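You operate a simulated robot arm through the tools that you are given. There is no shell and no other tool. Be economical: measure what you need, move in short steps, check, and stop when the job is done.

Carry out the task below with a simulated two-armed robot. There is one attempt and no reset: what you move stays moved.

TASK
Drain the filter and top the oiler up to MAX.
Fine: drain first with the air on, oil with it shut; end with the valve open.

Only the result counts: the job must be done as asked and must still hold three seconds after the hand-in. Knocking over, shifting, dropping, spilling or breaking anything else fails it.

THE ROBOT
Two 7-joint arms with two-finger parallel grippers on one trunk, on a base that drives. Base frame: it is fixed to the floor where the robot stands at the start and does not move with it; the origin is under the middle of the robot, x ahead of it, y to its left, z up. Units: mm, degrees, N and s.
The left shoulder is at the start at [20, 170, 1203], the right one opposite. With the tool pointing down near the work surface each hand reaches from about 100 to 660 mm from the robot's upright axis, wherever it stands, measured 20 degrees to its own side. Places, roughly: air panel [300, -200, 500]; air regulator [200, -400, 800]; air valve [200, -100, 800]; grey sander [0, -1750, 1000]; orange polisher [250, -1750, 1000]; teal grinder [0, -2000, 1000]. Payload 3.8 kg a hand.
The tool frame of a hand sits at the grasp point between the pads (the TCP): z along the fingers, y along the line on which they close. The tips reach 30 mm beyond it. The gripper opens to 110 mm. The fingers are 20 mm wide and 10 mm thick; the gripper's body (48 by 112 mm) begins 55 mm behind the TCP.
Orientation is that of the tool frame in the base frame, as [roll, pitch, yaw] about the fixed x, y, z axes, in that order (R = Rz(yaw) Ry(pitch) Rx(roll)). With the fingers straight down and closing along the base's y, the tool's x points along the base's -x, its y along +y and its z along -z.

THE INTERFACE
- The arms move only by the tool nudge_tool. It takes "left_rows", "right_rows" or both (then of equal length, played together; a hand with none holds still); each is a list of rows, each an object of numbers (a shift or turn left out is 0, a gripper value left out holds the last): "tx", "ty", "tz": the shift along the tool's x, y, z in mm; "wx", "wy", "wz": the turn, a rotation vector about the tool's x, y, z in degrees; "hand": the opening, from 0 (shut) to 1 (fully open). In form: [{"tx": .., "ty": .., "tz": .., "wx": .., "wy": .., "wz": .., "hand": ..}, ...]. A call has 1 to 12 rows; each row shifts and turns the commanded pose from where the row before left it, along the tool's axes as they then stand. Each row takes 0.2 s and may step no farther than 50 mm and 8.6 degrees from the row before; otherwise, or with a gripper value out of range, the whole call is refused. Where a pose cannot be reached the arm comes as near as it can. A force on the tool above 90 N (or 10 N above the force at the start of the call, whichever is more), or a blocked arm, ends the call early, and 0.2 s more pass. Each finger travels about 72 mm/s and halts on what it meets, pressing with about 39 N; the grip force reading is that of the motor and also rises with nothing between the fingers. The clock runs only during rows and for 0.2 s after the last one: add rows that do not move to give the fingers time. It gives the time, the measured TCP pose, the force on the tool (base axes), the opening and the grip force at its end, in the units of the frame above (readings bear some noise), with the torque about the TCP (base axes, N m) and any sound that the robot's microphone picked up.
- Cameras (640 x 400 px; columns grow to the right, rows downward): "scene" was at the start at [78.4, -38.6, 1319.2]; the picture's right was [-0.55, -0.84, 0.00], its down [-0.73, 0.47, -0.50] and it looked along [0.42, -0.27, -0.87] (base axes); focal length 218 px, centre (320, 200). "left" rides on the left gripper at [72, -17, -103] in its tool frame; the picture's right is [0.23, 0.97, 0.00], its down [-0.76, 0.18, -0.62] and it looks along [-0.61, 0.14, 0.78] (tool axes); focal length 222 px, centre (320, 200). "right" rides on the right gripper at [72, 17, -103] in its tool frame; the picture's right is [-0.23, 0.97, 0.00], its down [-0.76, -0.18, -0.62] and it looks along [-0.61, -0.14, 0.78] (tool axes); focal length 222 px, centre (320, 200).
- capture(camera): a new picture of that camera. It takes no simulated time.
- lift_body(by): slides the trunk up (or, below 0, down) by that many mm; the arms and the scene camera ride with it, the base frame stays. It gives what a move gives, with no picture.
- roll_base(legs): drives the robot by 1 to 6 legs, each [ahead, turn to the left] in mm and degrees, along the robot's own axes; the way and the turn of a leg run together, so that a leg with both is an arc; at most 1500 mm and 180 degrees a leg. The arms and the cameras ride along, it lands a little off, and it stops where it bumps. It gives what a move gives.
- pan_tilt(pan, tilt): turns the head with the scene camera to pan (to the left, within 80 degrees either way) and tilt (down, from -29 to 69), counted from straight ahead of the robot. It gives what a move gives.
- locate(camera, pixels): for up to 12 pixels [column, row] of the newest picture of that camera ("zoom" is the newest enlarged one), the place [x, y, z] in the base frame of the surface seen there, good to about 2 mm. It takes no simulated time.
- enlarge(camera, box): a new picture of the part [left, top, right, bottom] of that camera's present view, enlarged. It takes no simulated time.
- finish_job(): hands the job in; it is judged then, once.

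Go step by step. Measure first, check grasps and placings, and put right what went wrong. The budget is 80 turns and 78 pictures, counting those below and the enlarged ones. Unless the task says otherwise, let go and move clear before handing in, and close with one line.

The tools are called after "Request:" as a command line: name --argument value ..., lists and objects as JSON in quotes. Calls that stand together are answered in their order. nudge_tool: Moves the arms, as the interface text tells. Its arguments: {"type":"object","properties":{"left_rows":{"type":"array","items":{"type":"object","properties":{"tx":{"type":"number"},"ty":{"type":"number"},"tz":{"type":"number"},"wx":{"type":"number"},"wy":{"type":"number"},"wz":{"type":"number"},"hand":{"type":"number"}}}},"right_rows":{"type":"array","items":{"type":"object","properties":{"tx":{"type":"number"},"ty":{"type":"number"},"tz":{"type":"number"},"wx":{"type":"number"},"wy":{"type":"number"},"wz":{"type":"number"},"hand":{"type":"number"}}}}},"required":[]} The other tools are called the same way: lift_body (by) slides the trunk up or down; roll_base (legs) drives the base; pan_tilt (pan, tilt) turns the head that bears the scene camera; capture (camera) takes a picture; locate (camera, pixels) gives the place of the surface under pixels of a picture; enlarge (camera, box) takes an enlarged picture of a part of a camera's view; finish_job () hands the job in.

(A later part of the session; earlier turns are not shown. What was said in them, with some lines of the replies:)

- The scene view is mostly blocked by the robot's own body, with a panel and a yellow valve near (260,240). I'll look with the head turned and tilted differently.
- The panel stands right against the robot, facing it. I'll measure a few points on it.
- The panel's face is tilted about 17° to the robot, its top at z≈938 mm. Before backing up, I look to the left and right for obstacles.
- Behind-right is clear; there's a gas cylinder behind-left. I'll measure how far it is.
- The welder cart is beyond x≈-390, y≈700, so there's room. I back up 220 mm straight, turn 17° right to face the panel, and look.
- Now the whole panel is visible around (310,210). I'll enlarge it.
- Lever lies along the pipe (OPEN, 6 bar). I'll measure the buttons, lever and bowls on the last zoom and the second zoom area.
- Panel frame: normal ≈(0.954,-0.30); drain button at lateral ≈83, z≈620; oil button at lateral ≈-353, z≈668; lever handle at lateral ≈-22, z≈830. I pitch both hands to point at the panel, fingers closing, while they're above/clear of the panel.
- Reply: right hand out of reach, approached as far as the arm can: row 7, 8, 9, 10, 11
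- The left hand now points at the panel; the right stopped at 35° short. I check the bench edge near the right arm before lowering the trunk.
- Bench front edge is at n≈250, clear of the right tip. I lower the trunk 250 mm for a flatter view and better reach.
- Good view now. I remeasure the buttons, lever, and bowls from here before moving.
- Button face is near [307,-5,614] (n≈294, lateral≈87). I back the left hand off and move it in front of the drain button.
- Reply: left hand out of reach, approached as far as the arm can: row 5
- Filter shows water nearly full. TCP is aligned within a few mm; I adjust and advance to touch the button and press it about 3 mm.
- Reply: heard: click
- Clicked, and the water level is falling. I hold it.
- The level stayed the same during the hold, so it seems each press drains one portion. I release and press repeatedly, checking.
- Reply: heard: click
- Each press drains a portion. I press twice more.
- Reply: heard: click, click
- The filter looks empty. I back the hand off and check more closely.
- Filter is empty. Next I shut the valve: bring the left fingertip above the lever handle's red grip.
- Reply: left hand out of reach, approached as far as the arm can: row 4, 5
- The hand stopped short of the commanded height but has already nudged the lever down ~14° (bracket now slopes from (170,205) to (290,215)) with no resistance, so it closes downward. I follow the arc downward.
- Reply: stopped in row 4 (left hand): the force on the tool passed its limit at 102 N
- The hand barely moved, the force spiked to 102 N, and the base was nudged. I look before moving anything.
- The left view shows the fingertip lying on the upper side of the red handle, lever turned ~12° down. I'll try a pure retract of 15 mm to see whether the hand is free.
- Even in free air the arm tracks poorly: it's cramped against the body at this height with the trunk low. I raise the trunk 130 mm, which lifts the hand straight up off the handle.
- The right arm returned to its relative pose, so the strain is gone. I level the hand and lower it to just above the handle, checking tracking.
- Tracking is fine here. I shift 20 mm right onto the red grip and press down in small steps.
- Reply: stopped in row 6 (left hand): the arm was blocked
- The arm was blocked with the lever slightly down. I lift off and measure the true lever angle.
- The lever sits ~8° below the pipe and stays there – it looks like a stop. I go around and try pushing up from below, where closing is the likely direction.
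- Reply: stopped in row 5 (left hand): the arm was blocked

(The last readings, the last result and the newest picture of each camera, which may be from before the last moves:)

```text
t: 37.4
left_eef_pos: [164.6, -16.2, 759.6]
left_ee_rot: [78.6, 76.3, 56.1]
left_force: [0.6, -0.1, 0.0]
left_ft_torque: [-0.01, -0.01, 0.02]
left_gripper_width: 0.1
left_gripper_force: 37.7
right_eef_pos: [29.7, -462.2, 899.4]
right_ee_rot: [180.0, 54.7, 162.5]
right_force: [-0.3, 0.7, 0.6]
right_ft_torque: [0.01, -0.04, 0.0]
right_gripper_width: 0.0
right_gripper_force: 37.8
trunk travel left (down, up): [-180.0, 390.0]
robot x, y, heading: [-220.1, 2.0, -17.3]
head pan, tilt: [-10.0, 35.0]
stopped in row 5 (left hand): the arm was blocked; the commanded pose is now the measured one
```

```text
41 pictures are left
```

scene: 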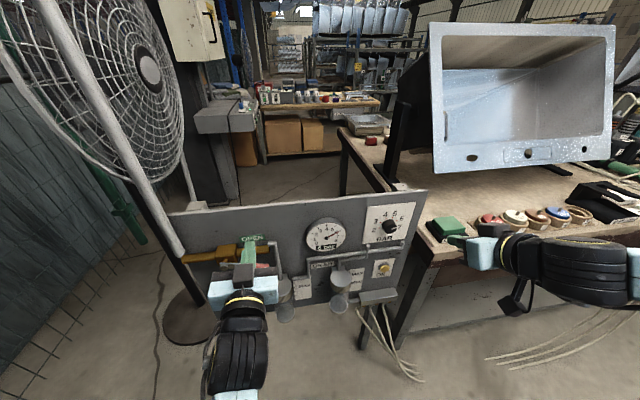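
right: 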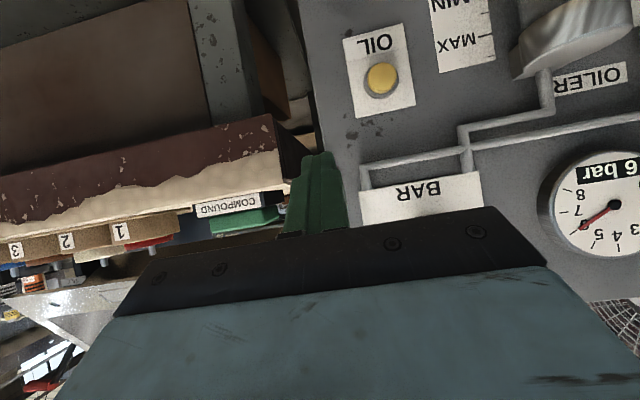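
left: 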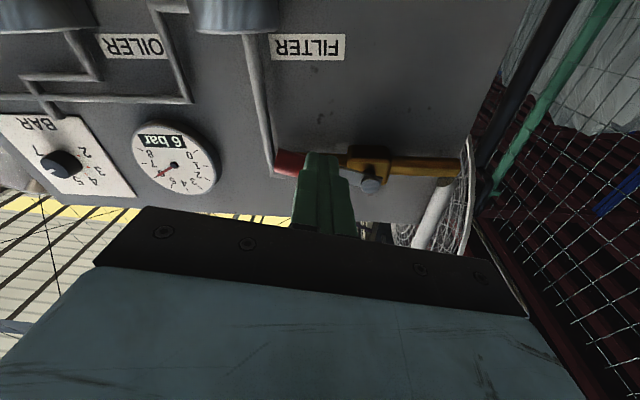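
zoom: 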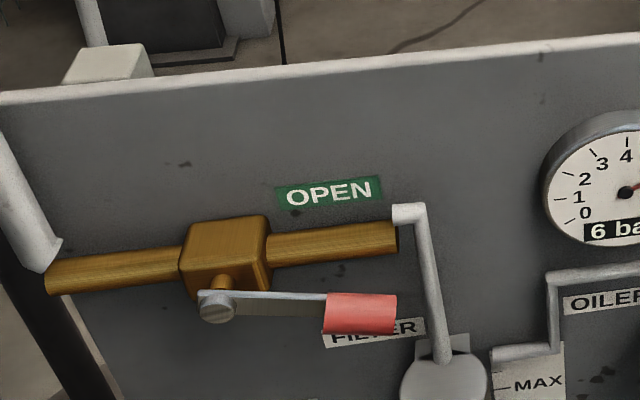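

The arm was blocked in free air – the hand is too close to the body here. I back the robot off 150 mm for room, then look.

Request:
roll_base --legs '[[-150, 0]]'

Request:
nudge_tool --left_rows '[{"tz": 45}, {"tz": 45}, {"tz": 45}, {}]'

Request:
capture --camera "scene"

```text
t: 38.8
left_eef_pos: [19.5, 28.9, 759.7]
left_ee_rot: [78.6, 76.3, 56.1]
left_force: [-0.4, 0.0, 0.2]
left_ft_torque: [0.02, 0.01, 0.0]
left_gripper_width: 0.0
left_gripper_force: 37.5
right_eef_pos: [-113.7, -416.2, 898.7]
right_ee_rot: [-180.0, 54.7, 162.5]
right_force: [-0.2, 0.7, -1.3]
right_ft_torque: [0.0, 0.0, 0.04]
right_gripper_width: 0.2
right_gripper_force: 38.1
trunk travel left (down, up): [-180.0, 390.0]
robot x, y, heading: [-363.5, 45.7, -17.6]
head pan, tilt: [-10.0, 35.0]
```

```text
t: 39.8
left_eef_pos: [145.7, -24.4, 765.3]
left_ee_rot: [78.6, 76.3, 56.3]
left_force: [0.5, -0.8, 0.1]
left_ft_torque: [0.0, -0.03, -0.01]
left_gripper_width: 0.0
left_gripper_force: 37.4
right_eef_pos: [-112.9, -415.9, 898.0]
right_ee_rot: [179.9, 54.6, 162.5]
right_force: [-0.9, 0.5, 1.0]
right_ft_torque: [0.0, 0.02, 0.0]
right_gripper_width: 0.0
right_gripper_force: 37.7
trunk travel left (down, up): [-180.0, 390.0]
robot x, y, heading: [-361.6, 45.3, -17.3]
head pan, tilt: [-10.0, 35.0]
```

```text
40 pictures are left
```

scene: 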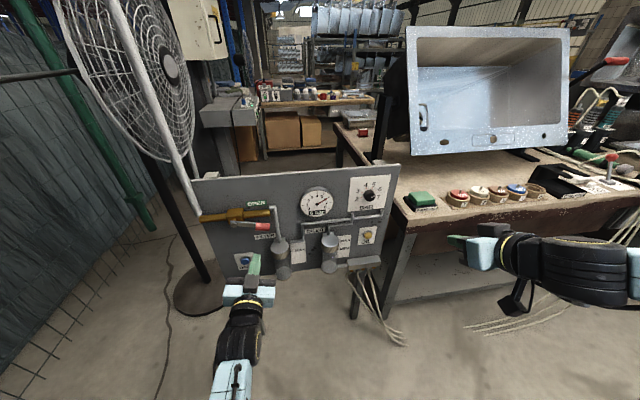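

The arm tracks well from here. I straighten the hand and put the fingertip under the red handle, then push up gently.

Request:
nudge_tool --left_rows '[{"wz": -7, "wx": -5}, {"wz": -6, "wy": 2.7}, {"ty": -36}, {"tz": 40}, {"tz": 34}, {"tx": -10}, {"tx": -10}, {"tx": -10}, {"tx": -8}, {"tx": -8}, {}]'

Request:
enlarge --camera "scene" --box '[190, 170, 302, 240]'

```text
t: 42.2
left_eef_pos: [203.3, -79.1, 802.3]
left_ee_rot: [164.1, 89.5, 146.6]
left_force: [-2.5, 6.3, -37.6]
left_ft_torque: [0.28, 1.06, 0.2]
left_gripper_width: 0.2
left_gripper_force: 38.0
right_eef_pos: [-111.1, -415.5, 898.0]
right_ee_rot: [-180.0, 54.5, 162.6]
right_force: [0.1, 0.8, 0.2]
right_ft_torque: [0.02, 0.0, 0.0]
right_gripper_width: 0.0
right_gripper_force: 37.9
trunk travel left (down, up): [-180.0, 390.0]
robot x, y, heading: [-364.3, 46.2, -17.4]
head pan, tilt: [-10.0, 35.0]
```

```text
5.71 times, centred on (246, 205) of scene
```

zoom: 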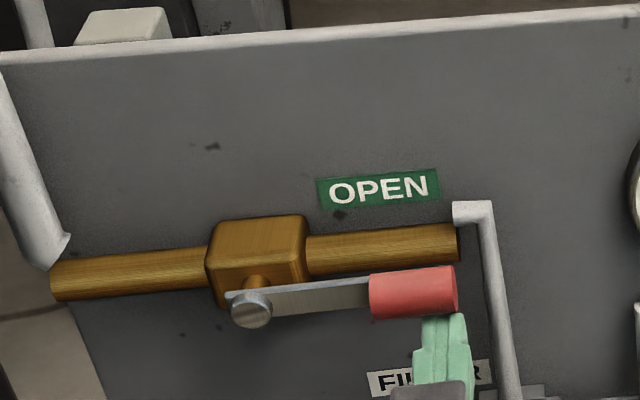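

The lever is back parallel with the pipe and I feel 38 N. I push a bit more upward to see whether it's a stop.

Request:
nudge_tool --left_rows '[{"tx": -5}, {"tx": -5}, {}]'

Request:
enlarge --camera "scene" --box '[190, 170, 302, 240]'

```text
t: 43.0
left_eef_pos: [203.7, -79.5, 802.1]
left_ee_rot: [166.1, 88.3, 148.6]
left_force: [1.4, 3.2, -56.8]
left_ft_torque: [0.43, 1.66, -0.52]
left_gripper_width: 0.0
left_gripper_force: 37.8
right_eef_pos: [-110.1, -416.8, 896.1]
right_ee_rot: [180.0, 54.4, 162.6]
right_force: [0.8, 0.9, -0.8]
right_ft_torque: [0.04, 0.02, -0.02]
right_gripper_width: 0.0
right_gripper_force: 37.7
trunk travel left (down, up): [-180.0, 390.0]
robot x, y, heading: [-363.1, 45.7, -17.4]
head pan, tilt: [-10.0, 35.0]
```

```text
5.71 times, centred on (246, 205) of scene
```

zoom: 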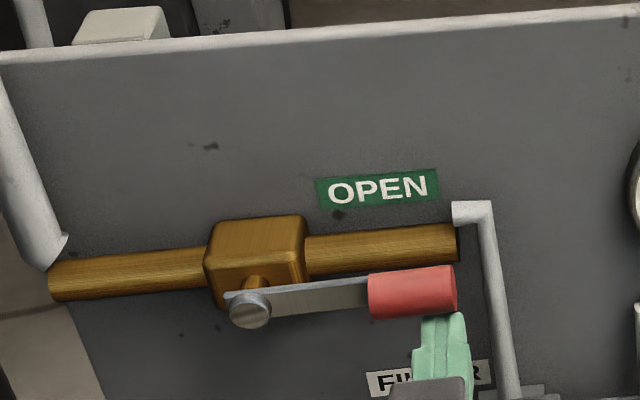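

No motion at 57 N: open stop is upward, so the valve closes downward. I go around to above the handle and push down from this better stance.

Request:
nudge_tool --left_rows '[{"tx": 30}, {"tz": -45}, {"tx": -40}, {"tx": -45}, {"ty": 3, "tz": 22}, {"tz": 21}, {"tx": 15}, {}]'

```text
t: 44.8
left_eef_pos: [203.9, -76.3, 861.5]
left_ee_rot: [9.0, 89.2, -8.8]
left_force: [0.3, 0.6, 0.1]
left_ft_torque: [-0.01, 0.0, 0.01]
left_gripper_width: 0.0
left_gripper_force: 37.7
right_eef_pos: [-113.2, -416.4, 898.9]
right_ee_rot: [-179.9, 54.6, 162.5]
right_force: [0.1, -0.5, 0.1]
right_ft_torque: [-0.03, 0.02, 0.01]
right_gripper_width: 0.0
right_gripper_force: 38.1
trunk travel left (down, up): [-180.0, 390.0]
robot x, y, heading: [-364.9, 42.7, -17.6]
head pan, tilt: [-10.0, 35.0]
```

Positioned above the handle. I push down along the arc to about 60°.

Request:
nudge_tool --left_rows '[{"tx": 20}, {"tx": 10}, {"tx": 10}, {"tx": 12}, {"tx": 11, "ty": 2}, {"ty": 4, "tx": 11}, {"ty": 5, "tx": 10}, {"ty": 7, "tx": 9}, {"ty": 7, "tx": 9}, {}]'

Request:
enlarge --camera "scene" --box '[190, 170, 350, 270]'

```text
t: 47.0
left_eef_pos: [211.1, -53.7, 760.2]
left_ee_rot: [10.4, 89.2, -7.1]
left_force: [0.7, -0.1, 1.7]
left_ft_torque: [0.01, -0.03, 0.0]
left_gripper_width: 0.0
left_gripper_force: 37.7
right_eef_pos: [-113.5, -416.8, 899.3]
right_ee_rot: [180.0, 54.7, 162.5]
right_force: [-0.8, -0.5, 0.3]
right_ft_torque: [-0.01, -0.02, 0.01]
right_gripper_width: 0.0
right_gripper_force: 38.2
trunk travel left (down, up): [-180.0, 390.0]
robot x, y, heading: [-364.9, 46.0, -17.6]
head pan, tilt: [-10.0, 35.0]
```

```text
4.00 times, centred on (270, 220) of scene
```

zoom: 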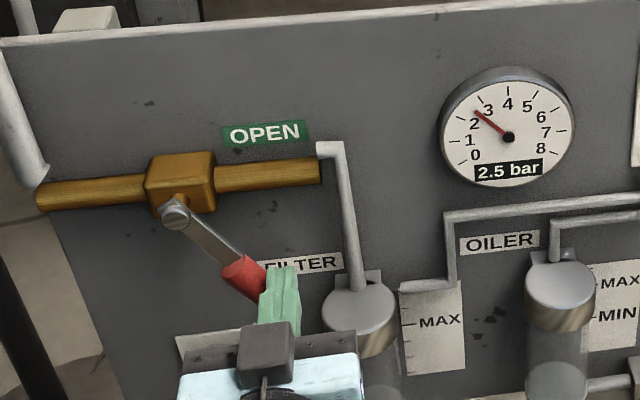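

Lever is turning freely and pressure is falling. I finish the arc to vertical.

Request:
nudge_tool --left_rows '[{"ty": 9, "tx": 7}, {"ty": 9, "tx": 6}, {"ty": 10, "tx": 5}, {"ty": 8, "tx": 3}, {"ty": 5}, {"ty": 4}, {}, {}]'

Request:
enlarge --camera "scene" --box '[190, 170, 350, 270]'

```text
t: 48.8
left_eef_pos: [225.3, -10.7, 739.8]
left_ee_rot: [10.9, 89.3, -6.9]
left_force: [-2.2, -8.0, -3.1]
left_ft_torque: [0.03, 0.11, -0.24]
left_gripper_width: 0.2
left_gripper_force: 37.5
right_eef_pos: [-111.4, -417.1, 898.8]
right_ee_rot: [179.9, 54.6, 162.6]
right_force: [0.5, -0.3, -1.0]
right_ft_torque: [0.02, 0.02, -0.03]
right_gripper_width: 0.2
right_gripper_force: 37.7
trunk travel left (down, up): [-180.0, 390.0]
robot x, y, heading: [-362.2, 45.8, -17.5]
head pan, tilt: [-10.0, 35.0]
```

```text
4.00 times, centred on (270, 220) of scene
```

zoom: 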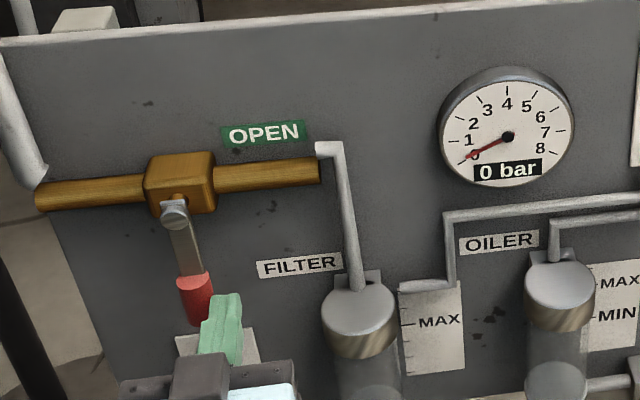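

Valve shut, gauge at 0 bar. I retract the left hand, and pitch the right hand forward and bring it in line with the OIL button at a safe standoff.

Request:
nudge_tool --left_rows '[{"ty": -12}, {"tz": -40}, {"tz": -40}, {}, {}, {}, {}, {}, {}, {}]' --right_rows '[{"wy": -7}, {"wy": -7}, {"wy": -7}, {"wy": -7}, {"wy": -7.4}, {"ty": 40}, {"ty": 38}, {"tz": 45, "tx": 20}, {"tz": 40, "tx": 20}, {"tz": 20, "tx": 40}]'

Request:
capture --camera "scene"

Request:
locate --camera "scene" --pixels '[[367, 235], [366, 262], [375, 262], [352, 264], [378, 290], [385, 310], [400, 340], [329, 240], [279, 245], [370, 238], [364, 238]]'

```text
t: 51.0
left_eef_pos: [145.0, 4.1, 739.4]
left_ee_rot: [7.9, 89.3, -9.7]
left_force: [-0.7, 0.1, -0.2]
left_ft_torque: [0.01, 0.02, -0.01]
left_gripper_width: 0.0
left_gripper_force: 37.6
right_eef_pos: [-56.4, -389.5, 792.3]
right_ee_rot: [-180.0, 54.5, 162.5]
right_force: [-0.9, 0.5, 0.5]
right_ft_torque: [0.0, 0.02, 0.02]
right_gripper_width: 0.1
right_gripper_force: 37.9
right hand out of reach, approached as far as the arm can: row 1, 2, 3, 4, 5, 6, 7, 8, 9, 10
trunk travel left (down, up): [-180.0, 390.0]
robot x, y, heading: [-364.1, 43.5, -17.6]
head pan, tilt: [-10.0, 35.0]
```

```text
35 pictures are left
```

scene: 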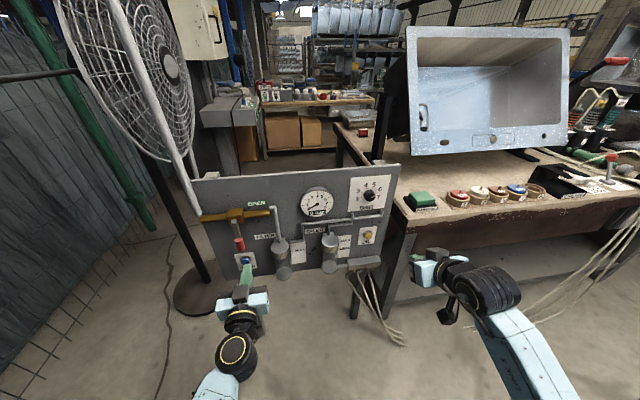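

```text
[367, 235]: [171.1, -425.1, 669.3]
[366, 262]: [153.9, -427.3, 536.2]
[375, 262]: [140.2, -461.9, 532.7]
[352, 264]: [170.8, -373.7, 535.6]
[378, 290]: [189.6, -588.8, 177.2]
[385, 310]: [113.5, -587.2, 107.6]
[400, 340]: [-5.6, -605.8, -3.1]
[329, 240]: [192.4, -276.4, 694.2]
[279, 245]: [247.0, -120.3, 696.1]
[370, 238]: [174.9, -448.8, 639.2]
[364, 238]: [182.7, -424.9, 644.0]
```

The right wrist can't pitch past ~55°, but a slanted fingertip can press the button. I bring it to ~25 mm before the OIL button along the slant.

Request:
nudge_tool --right_rows '[{"tz": 41.4, "tx": -1.2, "ty": 7}, {"tz": 41.4, "tx": -1.2, "ty": 7}, {"tz": 41.4, "tx": -1.2, "ty": 7}, {"tz": 41.4, "tx": -1.2, "ty": 7}, {"tz": 41.4, "tx": -1.2, "ty": 7}, {}]'

Request:
enlarge --camera "scene" --box '[290, 190, 450, 290]'

```text
t: 52.4
left_eef_pos: [144.8, 2.9, 740.6]
left_ee_rot: [8.4, 89.2, -9.3]
left_force: [0.2, -0.2, 1.4]
left_ft_torque: [-0.03, -0.02, -0.02]
left_gripper_width: 0.0
left_gripper_force: 37.5
right_eef_pos: [-54.6, -389.1, 792.7]
right_ee_rot: [179.7, 54.6, 162.5]
right_force: [-0.2, -0.3, -0.4]
right_ft_torque: [-0.01, 0.03, -0.02]
right_gripper_width: 0.0
right_gripper_force: 38.3
right hand out of reach, approached as far as the arm can: row 1, 2, 3, 4, 5
trunk travel left (down, up): [-180.0, 390.0]
robot x, y, heading: [-360.3, 44.4, -17.7]
head pan, tilt: [-10.0, 35.0]
```

```text
4.00 times, centred on (370, 240) of scene
```

zoom: 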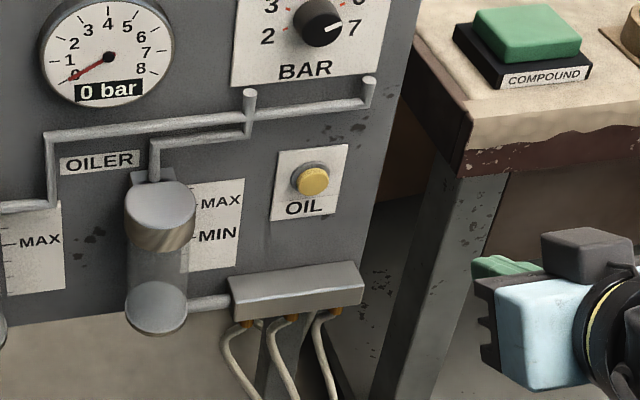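

The right hand is pinned at a wrist limit. I relax its pitch by 12° and retry the approach.

Request:
nudge_tool --right_rows '[{"wy": 6}, {"wy": 6}, {"tz": 40.4, "tx": -11.8, "ty": 7}, {"tz": 40.4, "tx": -11.8, "ty": 7}, {"tz": 40.4, "tx": -11.8, "ty": 7}, {"tz": 40.4, "tx": -11.8, "ty": 7}, {}]'

```text
t: 54.0
left_eef_pos: [143.2, 2.3, 739.9]
left_ee_rot: [8.5, 89.2, -9.2]
left_force: [-1.0, -0.1, 0.8]
left_ft_torque: [0.0, 0.0, -0.04]
left_gripper_width: 0.0
left_gripper_force: 38.1
right_eef_pos: [91.1, -406.4, 707.3]
right_ee_rot: [179.9, 42.6, 162.5]
right_force: [-0.4, -0.1, 0.7]
right_ft_torque: [0.01, 0.01, 0.0]
right_gripper_width: 0.0
right_gripper_force: 38.3
trunk travel left (down, up): [-180.0, 390.0]
robot x, y, heading: [-364.3, 48.2, -17.5]
head pan, tilt: [-10.0, 35.0]
```

That works. One more step to the standoff, then look.

Request:
nudge_tool --right_rows '[{"tz": 40.5, "tx": -8.8, "ty": 7}, {}]'

Request:
enlarge --camera "scene" --box '[300, 195, 412, 265]'

Request:
locate --camera "zoom" --pixels '[[150, 180], [150, 100], [205, 215], [210, 175], [115, 320], [195, 170], [195, 215]]'

```text
t: 54.6
left_eef_pos: [144.1, 3.0, 739.8]
left_ee_rot: [8.3, 89.2, -9.3]
left_force: [-0.6, 0.2, -0.3]
left_ft_torque: [-0.03, -0.02, -0.01]
left_gripper_width: 0.1
left_gripper_force: 38.2
right_eef_pos: [124.4, -409.7, 681.5]
right_ee_rot: [-180.0, 42.5, 162.5]
right_force: [0.1, -0.4, 0.9]
right_ft_torque: [-0.02, 0.0, -0.02]
right_gripper_width: 0.1
right_gripper_force: 37.3
trunk travel left (down, up): [-180.0, 390.0]
robot x, y, heading: [-359.8, 44.1, -17.5]
head pan, tilt: [-10.0, 35.0]
```

```text
5.71 times, centred on (356, 230) of scene
```

zoom: 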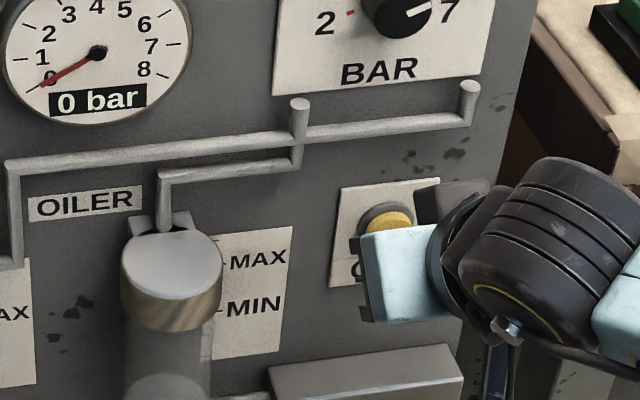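

```text
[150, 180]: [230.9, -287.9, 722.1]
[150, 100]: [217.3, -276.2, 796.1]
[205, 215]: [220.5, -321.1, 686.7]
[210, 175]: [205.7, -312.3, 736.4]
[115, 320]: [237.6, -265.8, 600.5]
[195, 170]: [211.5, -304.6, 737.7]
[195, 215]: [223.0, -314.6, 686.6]
```

Right fingertip is ~22 mm from the OIL button at matching height. I press once.

Request:
nudge_tool --right_rows '[{"tz": 12.2, "tx": -13.3}, {"tz": 2.4, "tx": -2.6}, {"tz": 2, "tx": -2.2}, {"tz": 2, "tx": -2.2}, {}]'

Request:
enlarge --camera "scene" --box '[300, 210, 412, 280]'

Request:
locate --camera "zoom" --pixels '[[223, 178], [217, 226], [228, 178], [224, 226], [170, 340], [170, 270]]'

```text
t: 55.8
left_eef_pos: [143.7, 3.0, 740.9]
left_ee_rot: [7.1, 89.1, -10.6]
left_force: [-0.4, -0.2, 0.8]
left_ft_torque: [0.02, 0.02, 0.0]
left_gripper_width: 0.0
left_gripper_force: 37.1
right_eef_pos: [149.0, -416.4, 683.2]
right_ee_rot: [179.9, 42.5, 162.5]
right_force: [-16.4, 7.0, 1.6]
right_ft_torque: [0.09, 0.21, 0.03]
right_gripper_width: 0.0
right_gripper_force: 37.9
trunk travel left (down, up): [-180.0, 390.0]
robot x, y, heading: [-367.8, 43.0, -17.6]
head pan, tilt: [-10.0, 35.0]
heard: click
```

```text
5.71 times, centred on (356, 245) of scene
```

zoom: 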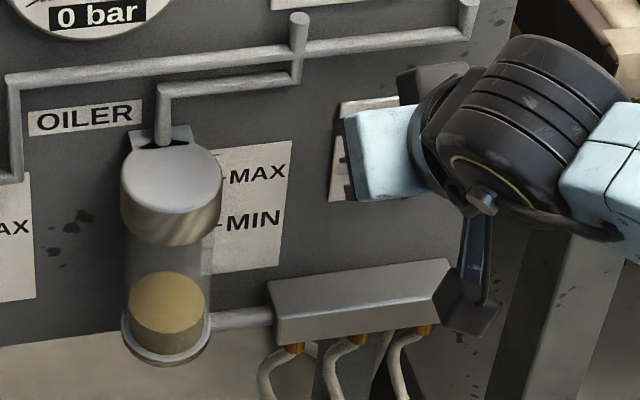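

```text
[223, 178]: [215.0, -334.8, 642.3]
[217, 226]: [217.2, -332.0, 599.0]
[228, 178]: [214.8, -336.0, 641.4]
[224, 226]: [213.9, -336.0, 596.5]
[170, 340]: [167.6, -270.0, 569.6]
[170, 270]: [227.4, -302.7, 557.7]
```

One press added a layer of oil; by ray geometry surface ≈ z 580, with MIN at 598 and MAX at 642. I press once more to gauge the step.

Request:
nudge_tool --right_rows '[{"tz": -6.8, "tx": 7.4}, {}, {"tz": 6.8, "tx": -7.4}, {}]'

Request:
enlarge --camera "scene" --box '[300, 210, 412, 280]'

```text
t: 56.8
left_eef_pos: [143.6, 3.9, 740.3]
left_ee_rot: [7.2, 89.1, -10.5]
left_force: [-0.4, 0.7, 0.4]
left_ft_torque: [0.01, 0.03, -0.04]
left_gripper_width: 0.0
left_gripper_force: 37.9
right_eef_pos: [148.9, -418.1, 680.9]
right_ee_rot: [180.0, 42.5, 162.5]
right_force: [-17.3, 4.4, 4.4]
right_ft_torque: [0.07, 0.15, -0.03]
right_gripper_width: 0.1
right_gripper_force: 38.2
trunk travel left (down, up): [-180.0, 390.0]
robot x, y, heading: [-358.5, 42.4, -17.5]
head pan, tilt: [-10.0, 35.0]
heard: click
```

```text
5.71 times, centred on (356, 245) of scene
```

zoom: 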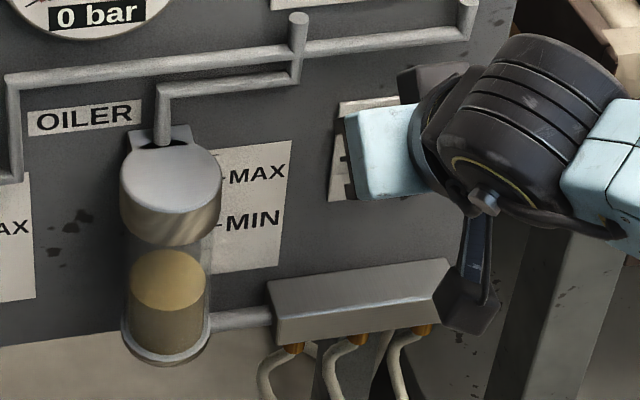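

Each press raises the level ~20 mm; it's now about MIN, so MAX should be at press 4. To read it level, I bring the left-hand camera horizontal at MAX height (z≈642).

Request:
nudge_tool --left_rows '[{"wy": 7.6}, {"wy": 7.6}, {"wy": 7.6}, {"wy": 7.6}, {"wy": 7.6}, {"ty": -48.5}, {"ty": -48.5}, {"ty": -48.5}, {"tz": 37.3, "tx": 15.3}, {"tz": 37.3, "tx": 15.3}, {"tz": 37.3, "tx": 15.3}, {}]'

Request:
capture --camera "left"

```text
t: 59.4
left_eef_pos: [160.6, -153.5, 635.2]
left_ee_rot: [179.9, 53.0, 162.2]
left_force: [0.0, -0.2, -0.2]
left_ft_torque: [0.0, -0.03, -0.02]
left_gripper_width: 0.0
left_gripper_force: 37.8
right_eef_pos: [150.0, -417.3, 682.6]
right_ee_rot: [-180.0, 42.6, 162.5]
right_force: [-20.5, 3.3, -0.7]
right_ft_torque: [0.05, 0.37, -0.04]
right_gripper_width: 0.0
right_gripper_force: 37.5
trunk travel left (down, up): [-180.0, 390.0]
robot x, y, heading: [-361.2, 43.3, -17.3]
head pan, tilt: [-10.0, 35.0]
```

```text
30 pictures are left
```

left: 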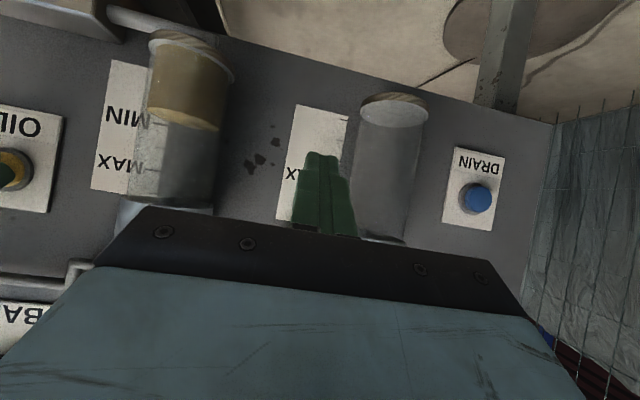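

Excellent view: the oil is at MIN after two presses and the filter is empty. I press once more and check.

Request:
nudge_tool --right_rows '[{"tz": -6.8, "tx": 7.4}, {}, {"tz": 6.8, "tx": -7.4}, {}]'

Request:
enlarge --camera "left" --box '[80, 30, 272, 210]'

```text
t: 60.4
left_eef_pos: [159.7, -153.5, 635.3]
left_ee_rot: [179.9, 52.8, 162.1]
left_force: [-0.3, 0.0, 0.3]
left_ft_torque: [0.03, 0.01, 0.0]
left_gripper_width: 0.1
left_gripper_force: 37.5
right_eef_pos: [149.5, -415.9, 684.5]
right_ee_rot: [179.9, 42.8, 162.5]
right_force: [-17.0, 5.6, 4.5]
right_ft_torque: [0.13, 0.08, -0.02]
right_gripper_width: 0.3
right_gripper_force: 37.6
trunk travel left (down, up): [-180.0, 390.0]
robot x, y, heading: [-366.8, 43.5, -17.4]
head pan, tilt: [-10.0, 35.0]
heard: click
```

```text
2.22 times, centred on (176, 120) of left
```

zoom: 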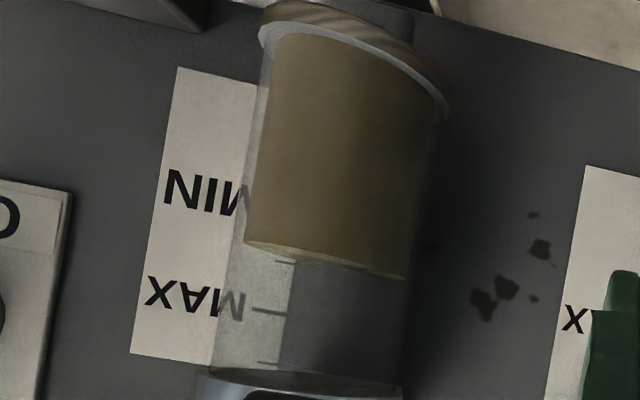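

One tick per press; the surface is one tick below MAX. One final press.

Request:
nudge_tool --right_rows '[{"tz": -6.8, "tx": 7.4}, {}, {"tz": 6.8, "tx": -7.4}, {}, {"tz": -14, "tx": 15}, {"tz": -30, "tx": 5}, {}]'

Request:
enlarge --camera "left" --box '[80, 30, 272, 210]'

```text
t: 62.0
left_eef_pos: [160.5, -154.6, 635.2]
left_ee_rot: [179.8, 52.8, 162.2]
left_force: [0.5, -0.6, -0.5]
left_ft_torque: [0.01, 0.02, -0.02]
left_gripper_width: 0.2
left_gripper_force: 37.4
right_eef_pos: [108.2, -402.4, 702.8]
right_ee_rot: [179.9, 42.7, 162.5]
right_force: [0.5, 0.1, 0.1]
right_ft_torque: [0.01, -0.02, -0.02]
right_gripper_width: 0.0
right_gripper_force: 37.7
trunk travel left (down, up): [-180.0, 390.0]
robot x, y, heading: [-364.3, 47.8, -17.4]
head pan, tilt: [-10.0, 35.0]
heard: click
```

```text
2.22 times, centred on (176, 120) of left
```

zoom: 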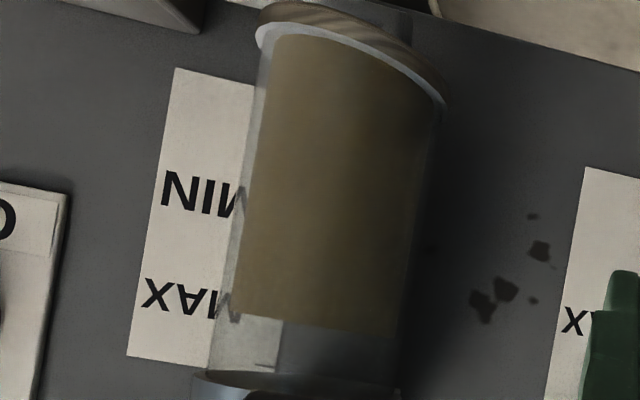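

Oil is at MAX at eye level. Now reopen: left hand back, levelled, and moved to the left side of the lowered lever.

Request:
nudge_tool --left_rows '[{"tz": -38.8, "tx": -12.5}, {"tz": -38.8, "tx": -12.5}, {"tz": -38.8, "tx": -12.5}, {"wy": -7.4, "ty": 42}, {"wy": -7.4, "ty": 42}, {"wy": -7.4, "ty": 42}, {"wy": -7.4, "ty": 42}, {"wy": -7.4, "ty": 42}, {}]'

Request:
enlarge --camera "scene" --box '[190, 170, 350, 270]'

```text
t: 64.0
left_eef_pos: [157.3, 68.2, 735.8]
left_ee_rot: [129.4, 89.8, 111.6]
left_force: [-0.2, 0.2, -0.4]
left_ft_torque: [0.03, -0.01, -0.01]
left_gripper_width: 0.0
left_gripper_force: 37.7
right_eef_pos: [109.7, -404.5, 701.4]
right_ee_rot: [180.0, 42.6, 162.5]
right_force: [-0.3, 0.0, 0.1]
right_ft_torque: [-0.02, 0.01, 0.03]
right_gripper_width: 0.0
right_gripper_force: 37.8
trunk travel left (down, up): [-180.0, 390.0]
robot x, y, heading: [-361.7, 41.5, -17.5]
head pan, tilt: [-10.0, 35.0]
```

```text
4.00 times, centred on (270, 220) of scene
```

zoom: 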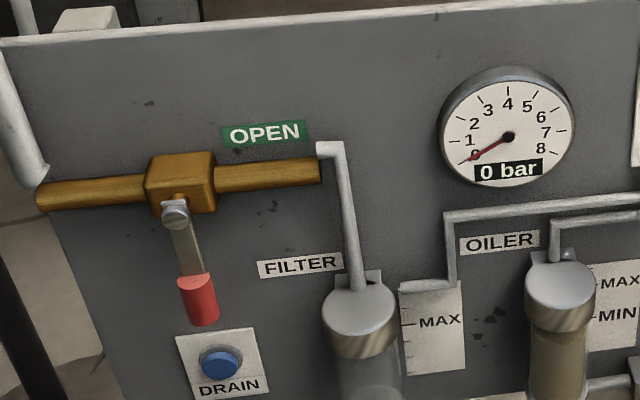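

Lever hangs down, clear. I move forward beside it and sweep right and up along the arc.

Request:
nudge_tool --left_rows '[{"tz": 44}, {"tz": 44}, {"ty": -18}, {"ty": -11}, {"ty": -11}, {"ty": -11, "tx": -1.5}, {"ty": -11, "tx": -1.5}, {"ty": -10, "tx": -4}, {"ty": -10, "tx": -4}, {"ty": -9, "tx": -7}, {"ty": -9, "tx": -7}, {}]'

Request:
enlarge --camera "scene" --box '[190, 170, 350, 270]'

```text
t: 66.6
left_eef_pos: [209.6, -55.4, 760.1]
left_ee_rot: [152.3, 89.9, 134.5]
left_force: [-1.1, 0.4, -0.2]
left_ft_torque: [0.03, 0.01, 0.06]
left_gripper_width: 0.0
left_gripper_force: 38.3
right_eef_pos: [108.3, -402.7, 701.7]
right_ee_rot: [-180.0, 42.7, 162.5]
right_force: [0.2, 0.0, 0.3]
right_ft_torque: [-0.01, 0.0, -0.03]
right_gripper_width: 0.1
right_gripper_force: 37.4
trunk travel left (down, up): [-180.0, 390.0]
robot x, y, heading: [-362.2, 44.4, -17.4]
head pan, tilt: [-10.0, 35.0]
```

```text
4.00 times, centred on (270, 220) of scene
```

zoom: 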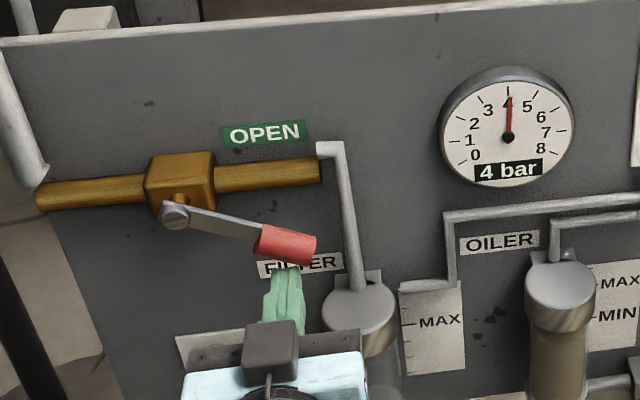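

Lever is opening, 4 bar. I finish the arc up to the open stop.

Request:
nudge_tool --left_rows '[{"ty": -7, "tx": -9}, {"ty": -7, "tx": -9}, {"ty": -5, "tx": -10}, {"ty": -4, "tx": -10}, {"tx": -4}, {"tx": -4}, {}]'

Request:
enlarge --camera "scene" --box '[190, 170, 350, 270]'

```text
t: 68.2
left_eef_pos: [202.5, -78.0, 801.5]
left_ee_rot: [166.2, 89.3, 148.4]
left_force: [-6.9, -0.2, -21.3]
left_ft_torque: [0.15, 0.53, -0.25]
left_gripper_width: 0.2
left_gripper_force: 37.4
right_eef_pos: [108.7, -404.0, 699.8]
right_ee_rot: [-180.0, 42.5, 162.5]
right_force: [-0.4, 0.0, 0.5]
right_ft_torque: [0.03, 0.03, 0.02]
right_gripper_width: 0.0
right_gripper_force: 37.8
trunk travel left (down, up): [-180.0, 390.0]
robot x, y, heading: [-364.1, 48.9, -17.5]
head pan, tilt: [-10.0, 35.0]
```

```text
4.00 times, centred on (270, 220) of scene
```

zoom: 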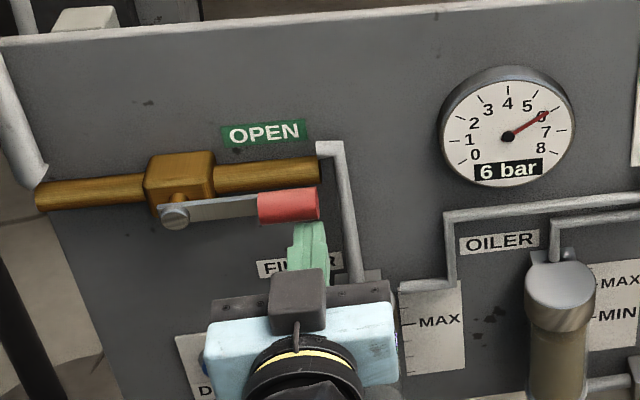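

The valve is against the open stop and the gauge reads 6 bar. I drop off the handle and retract both hands.

Request:
nudge_tool --left_rows '[{"tx": 25}, {"tz": -45}, {"tz": -35}, {}]' --right_rows '[{}, {"tz": -40}, {"tz": -40}, {}]'

Request:
capture --camera "scene"

Request:
enlarge --camera "scene" --box '[230, 180, 390, 280]'

```text
t: 69.2
left_eef_pos: [126.0, -52.3, 782.2]
left_ee_rot: [131.3, 89.8, 113.6]
left_force: [0.1, 0.8, -0.5]
left_ft_torque: [-0.01, 0.01, -0.01]
left_gripper_width: 0.0
left_gripper_force: 38.0
right_eef_pos: [58.0, -387.5, 760.4]
right_ee_rot: [180.0, 42.8, 162.3]
right_force: [-0.3, 0.4, -0.4]
right_ft_torque: [0.0, -0.01, 0.01]
right_gripper_width: 0.0
right_gripper_force: 37.9
trunk travel left (down, up): [-180.0, 390.0]
robot x, y, heading: [-361.9, 45.7, -17.5]
head pan, tilt: [-10.0, 35.0]
```

```text
24 pictures are left
```

scene: 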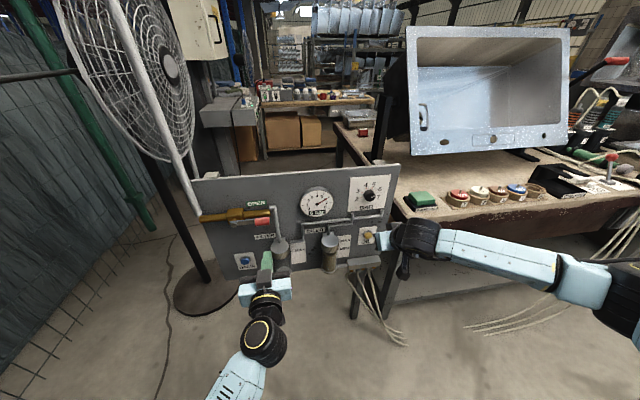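

```text
4.00 times, centred on (310, 230) of scene
```

zoom: 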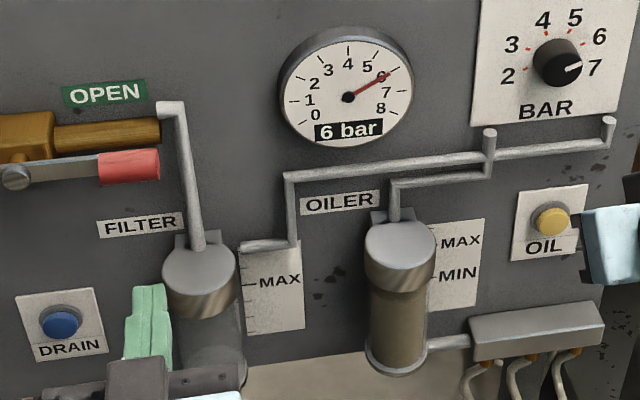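

The lever is open with the gauge at 6 bar, the filter is empty, the oiler is full to MAX, and both hands are clear. I'm handing in the job.

Request:
finish_job

```text
The job is handed in.
```

I drained the filter with the air on, topped the oiler up to MAX with the valve shut, then reopened the valve; the gauge reads 6 bar.
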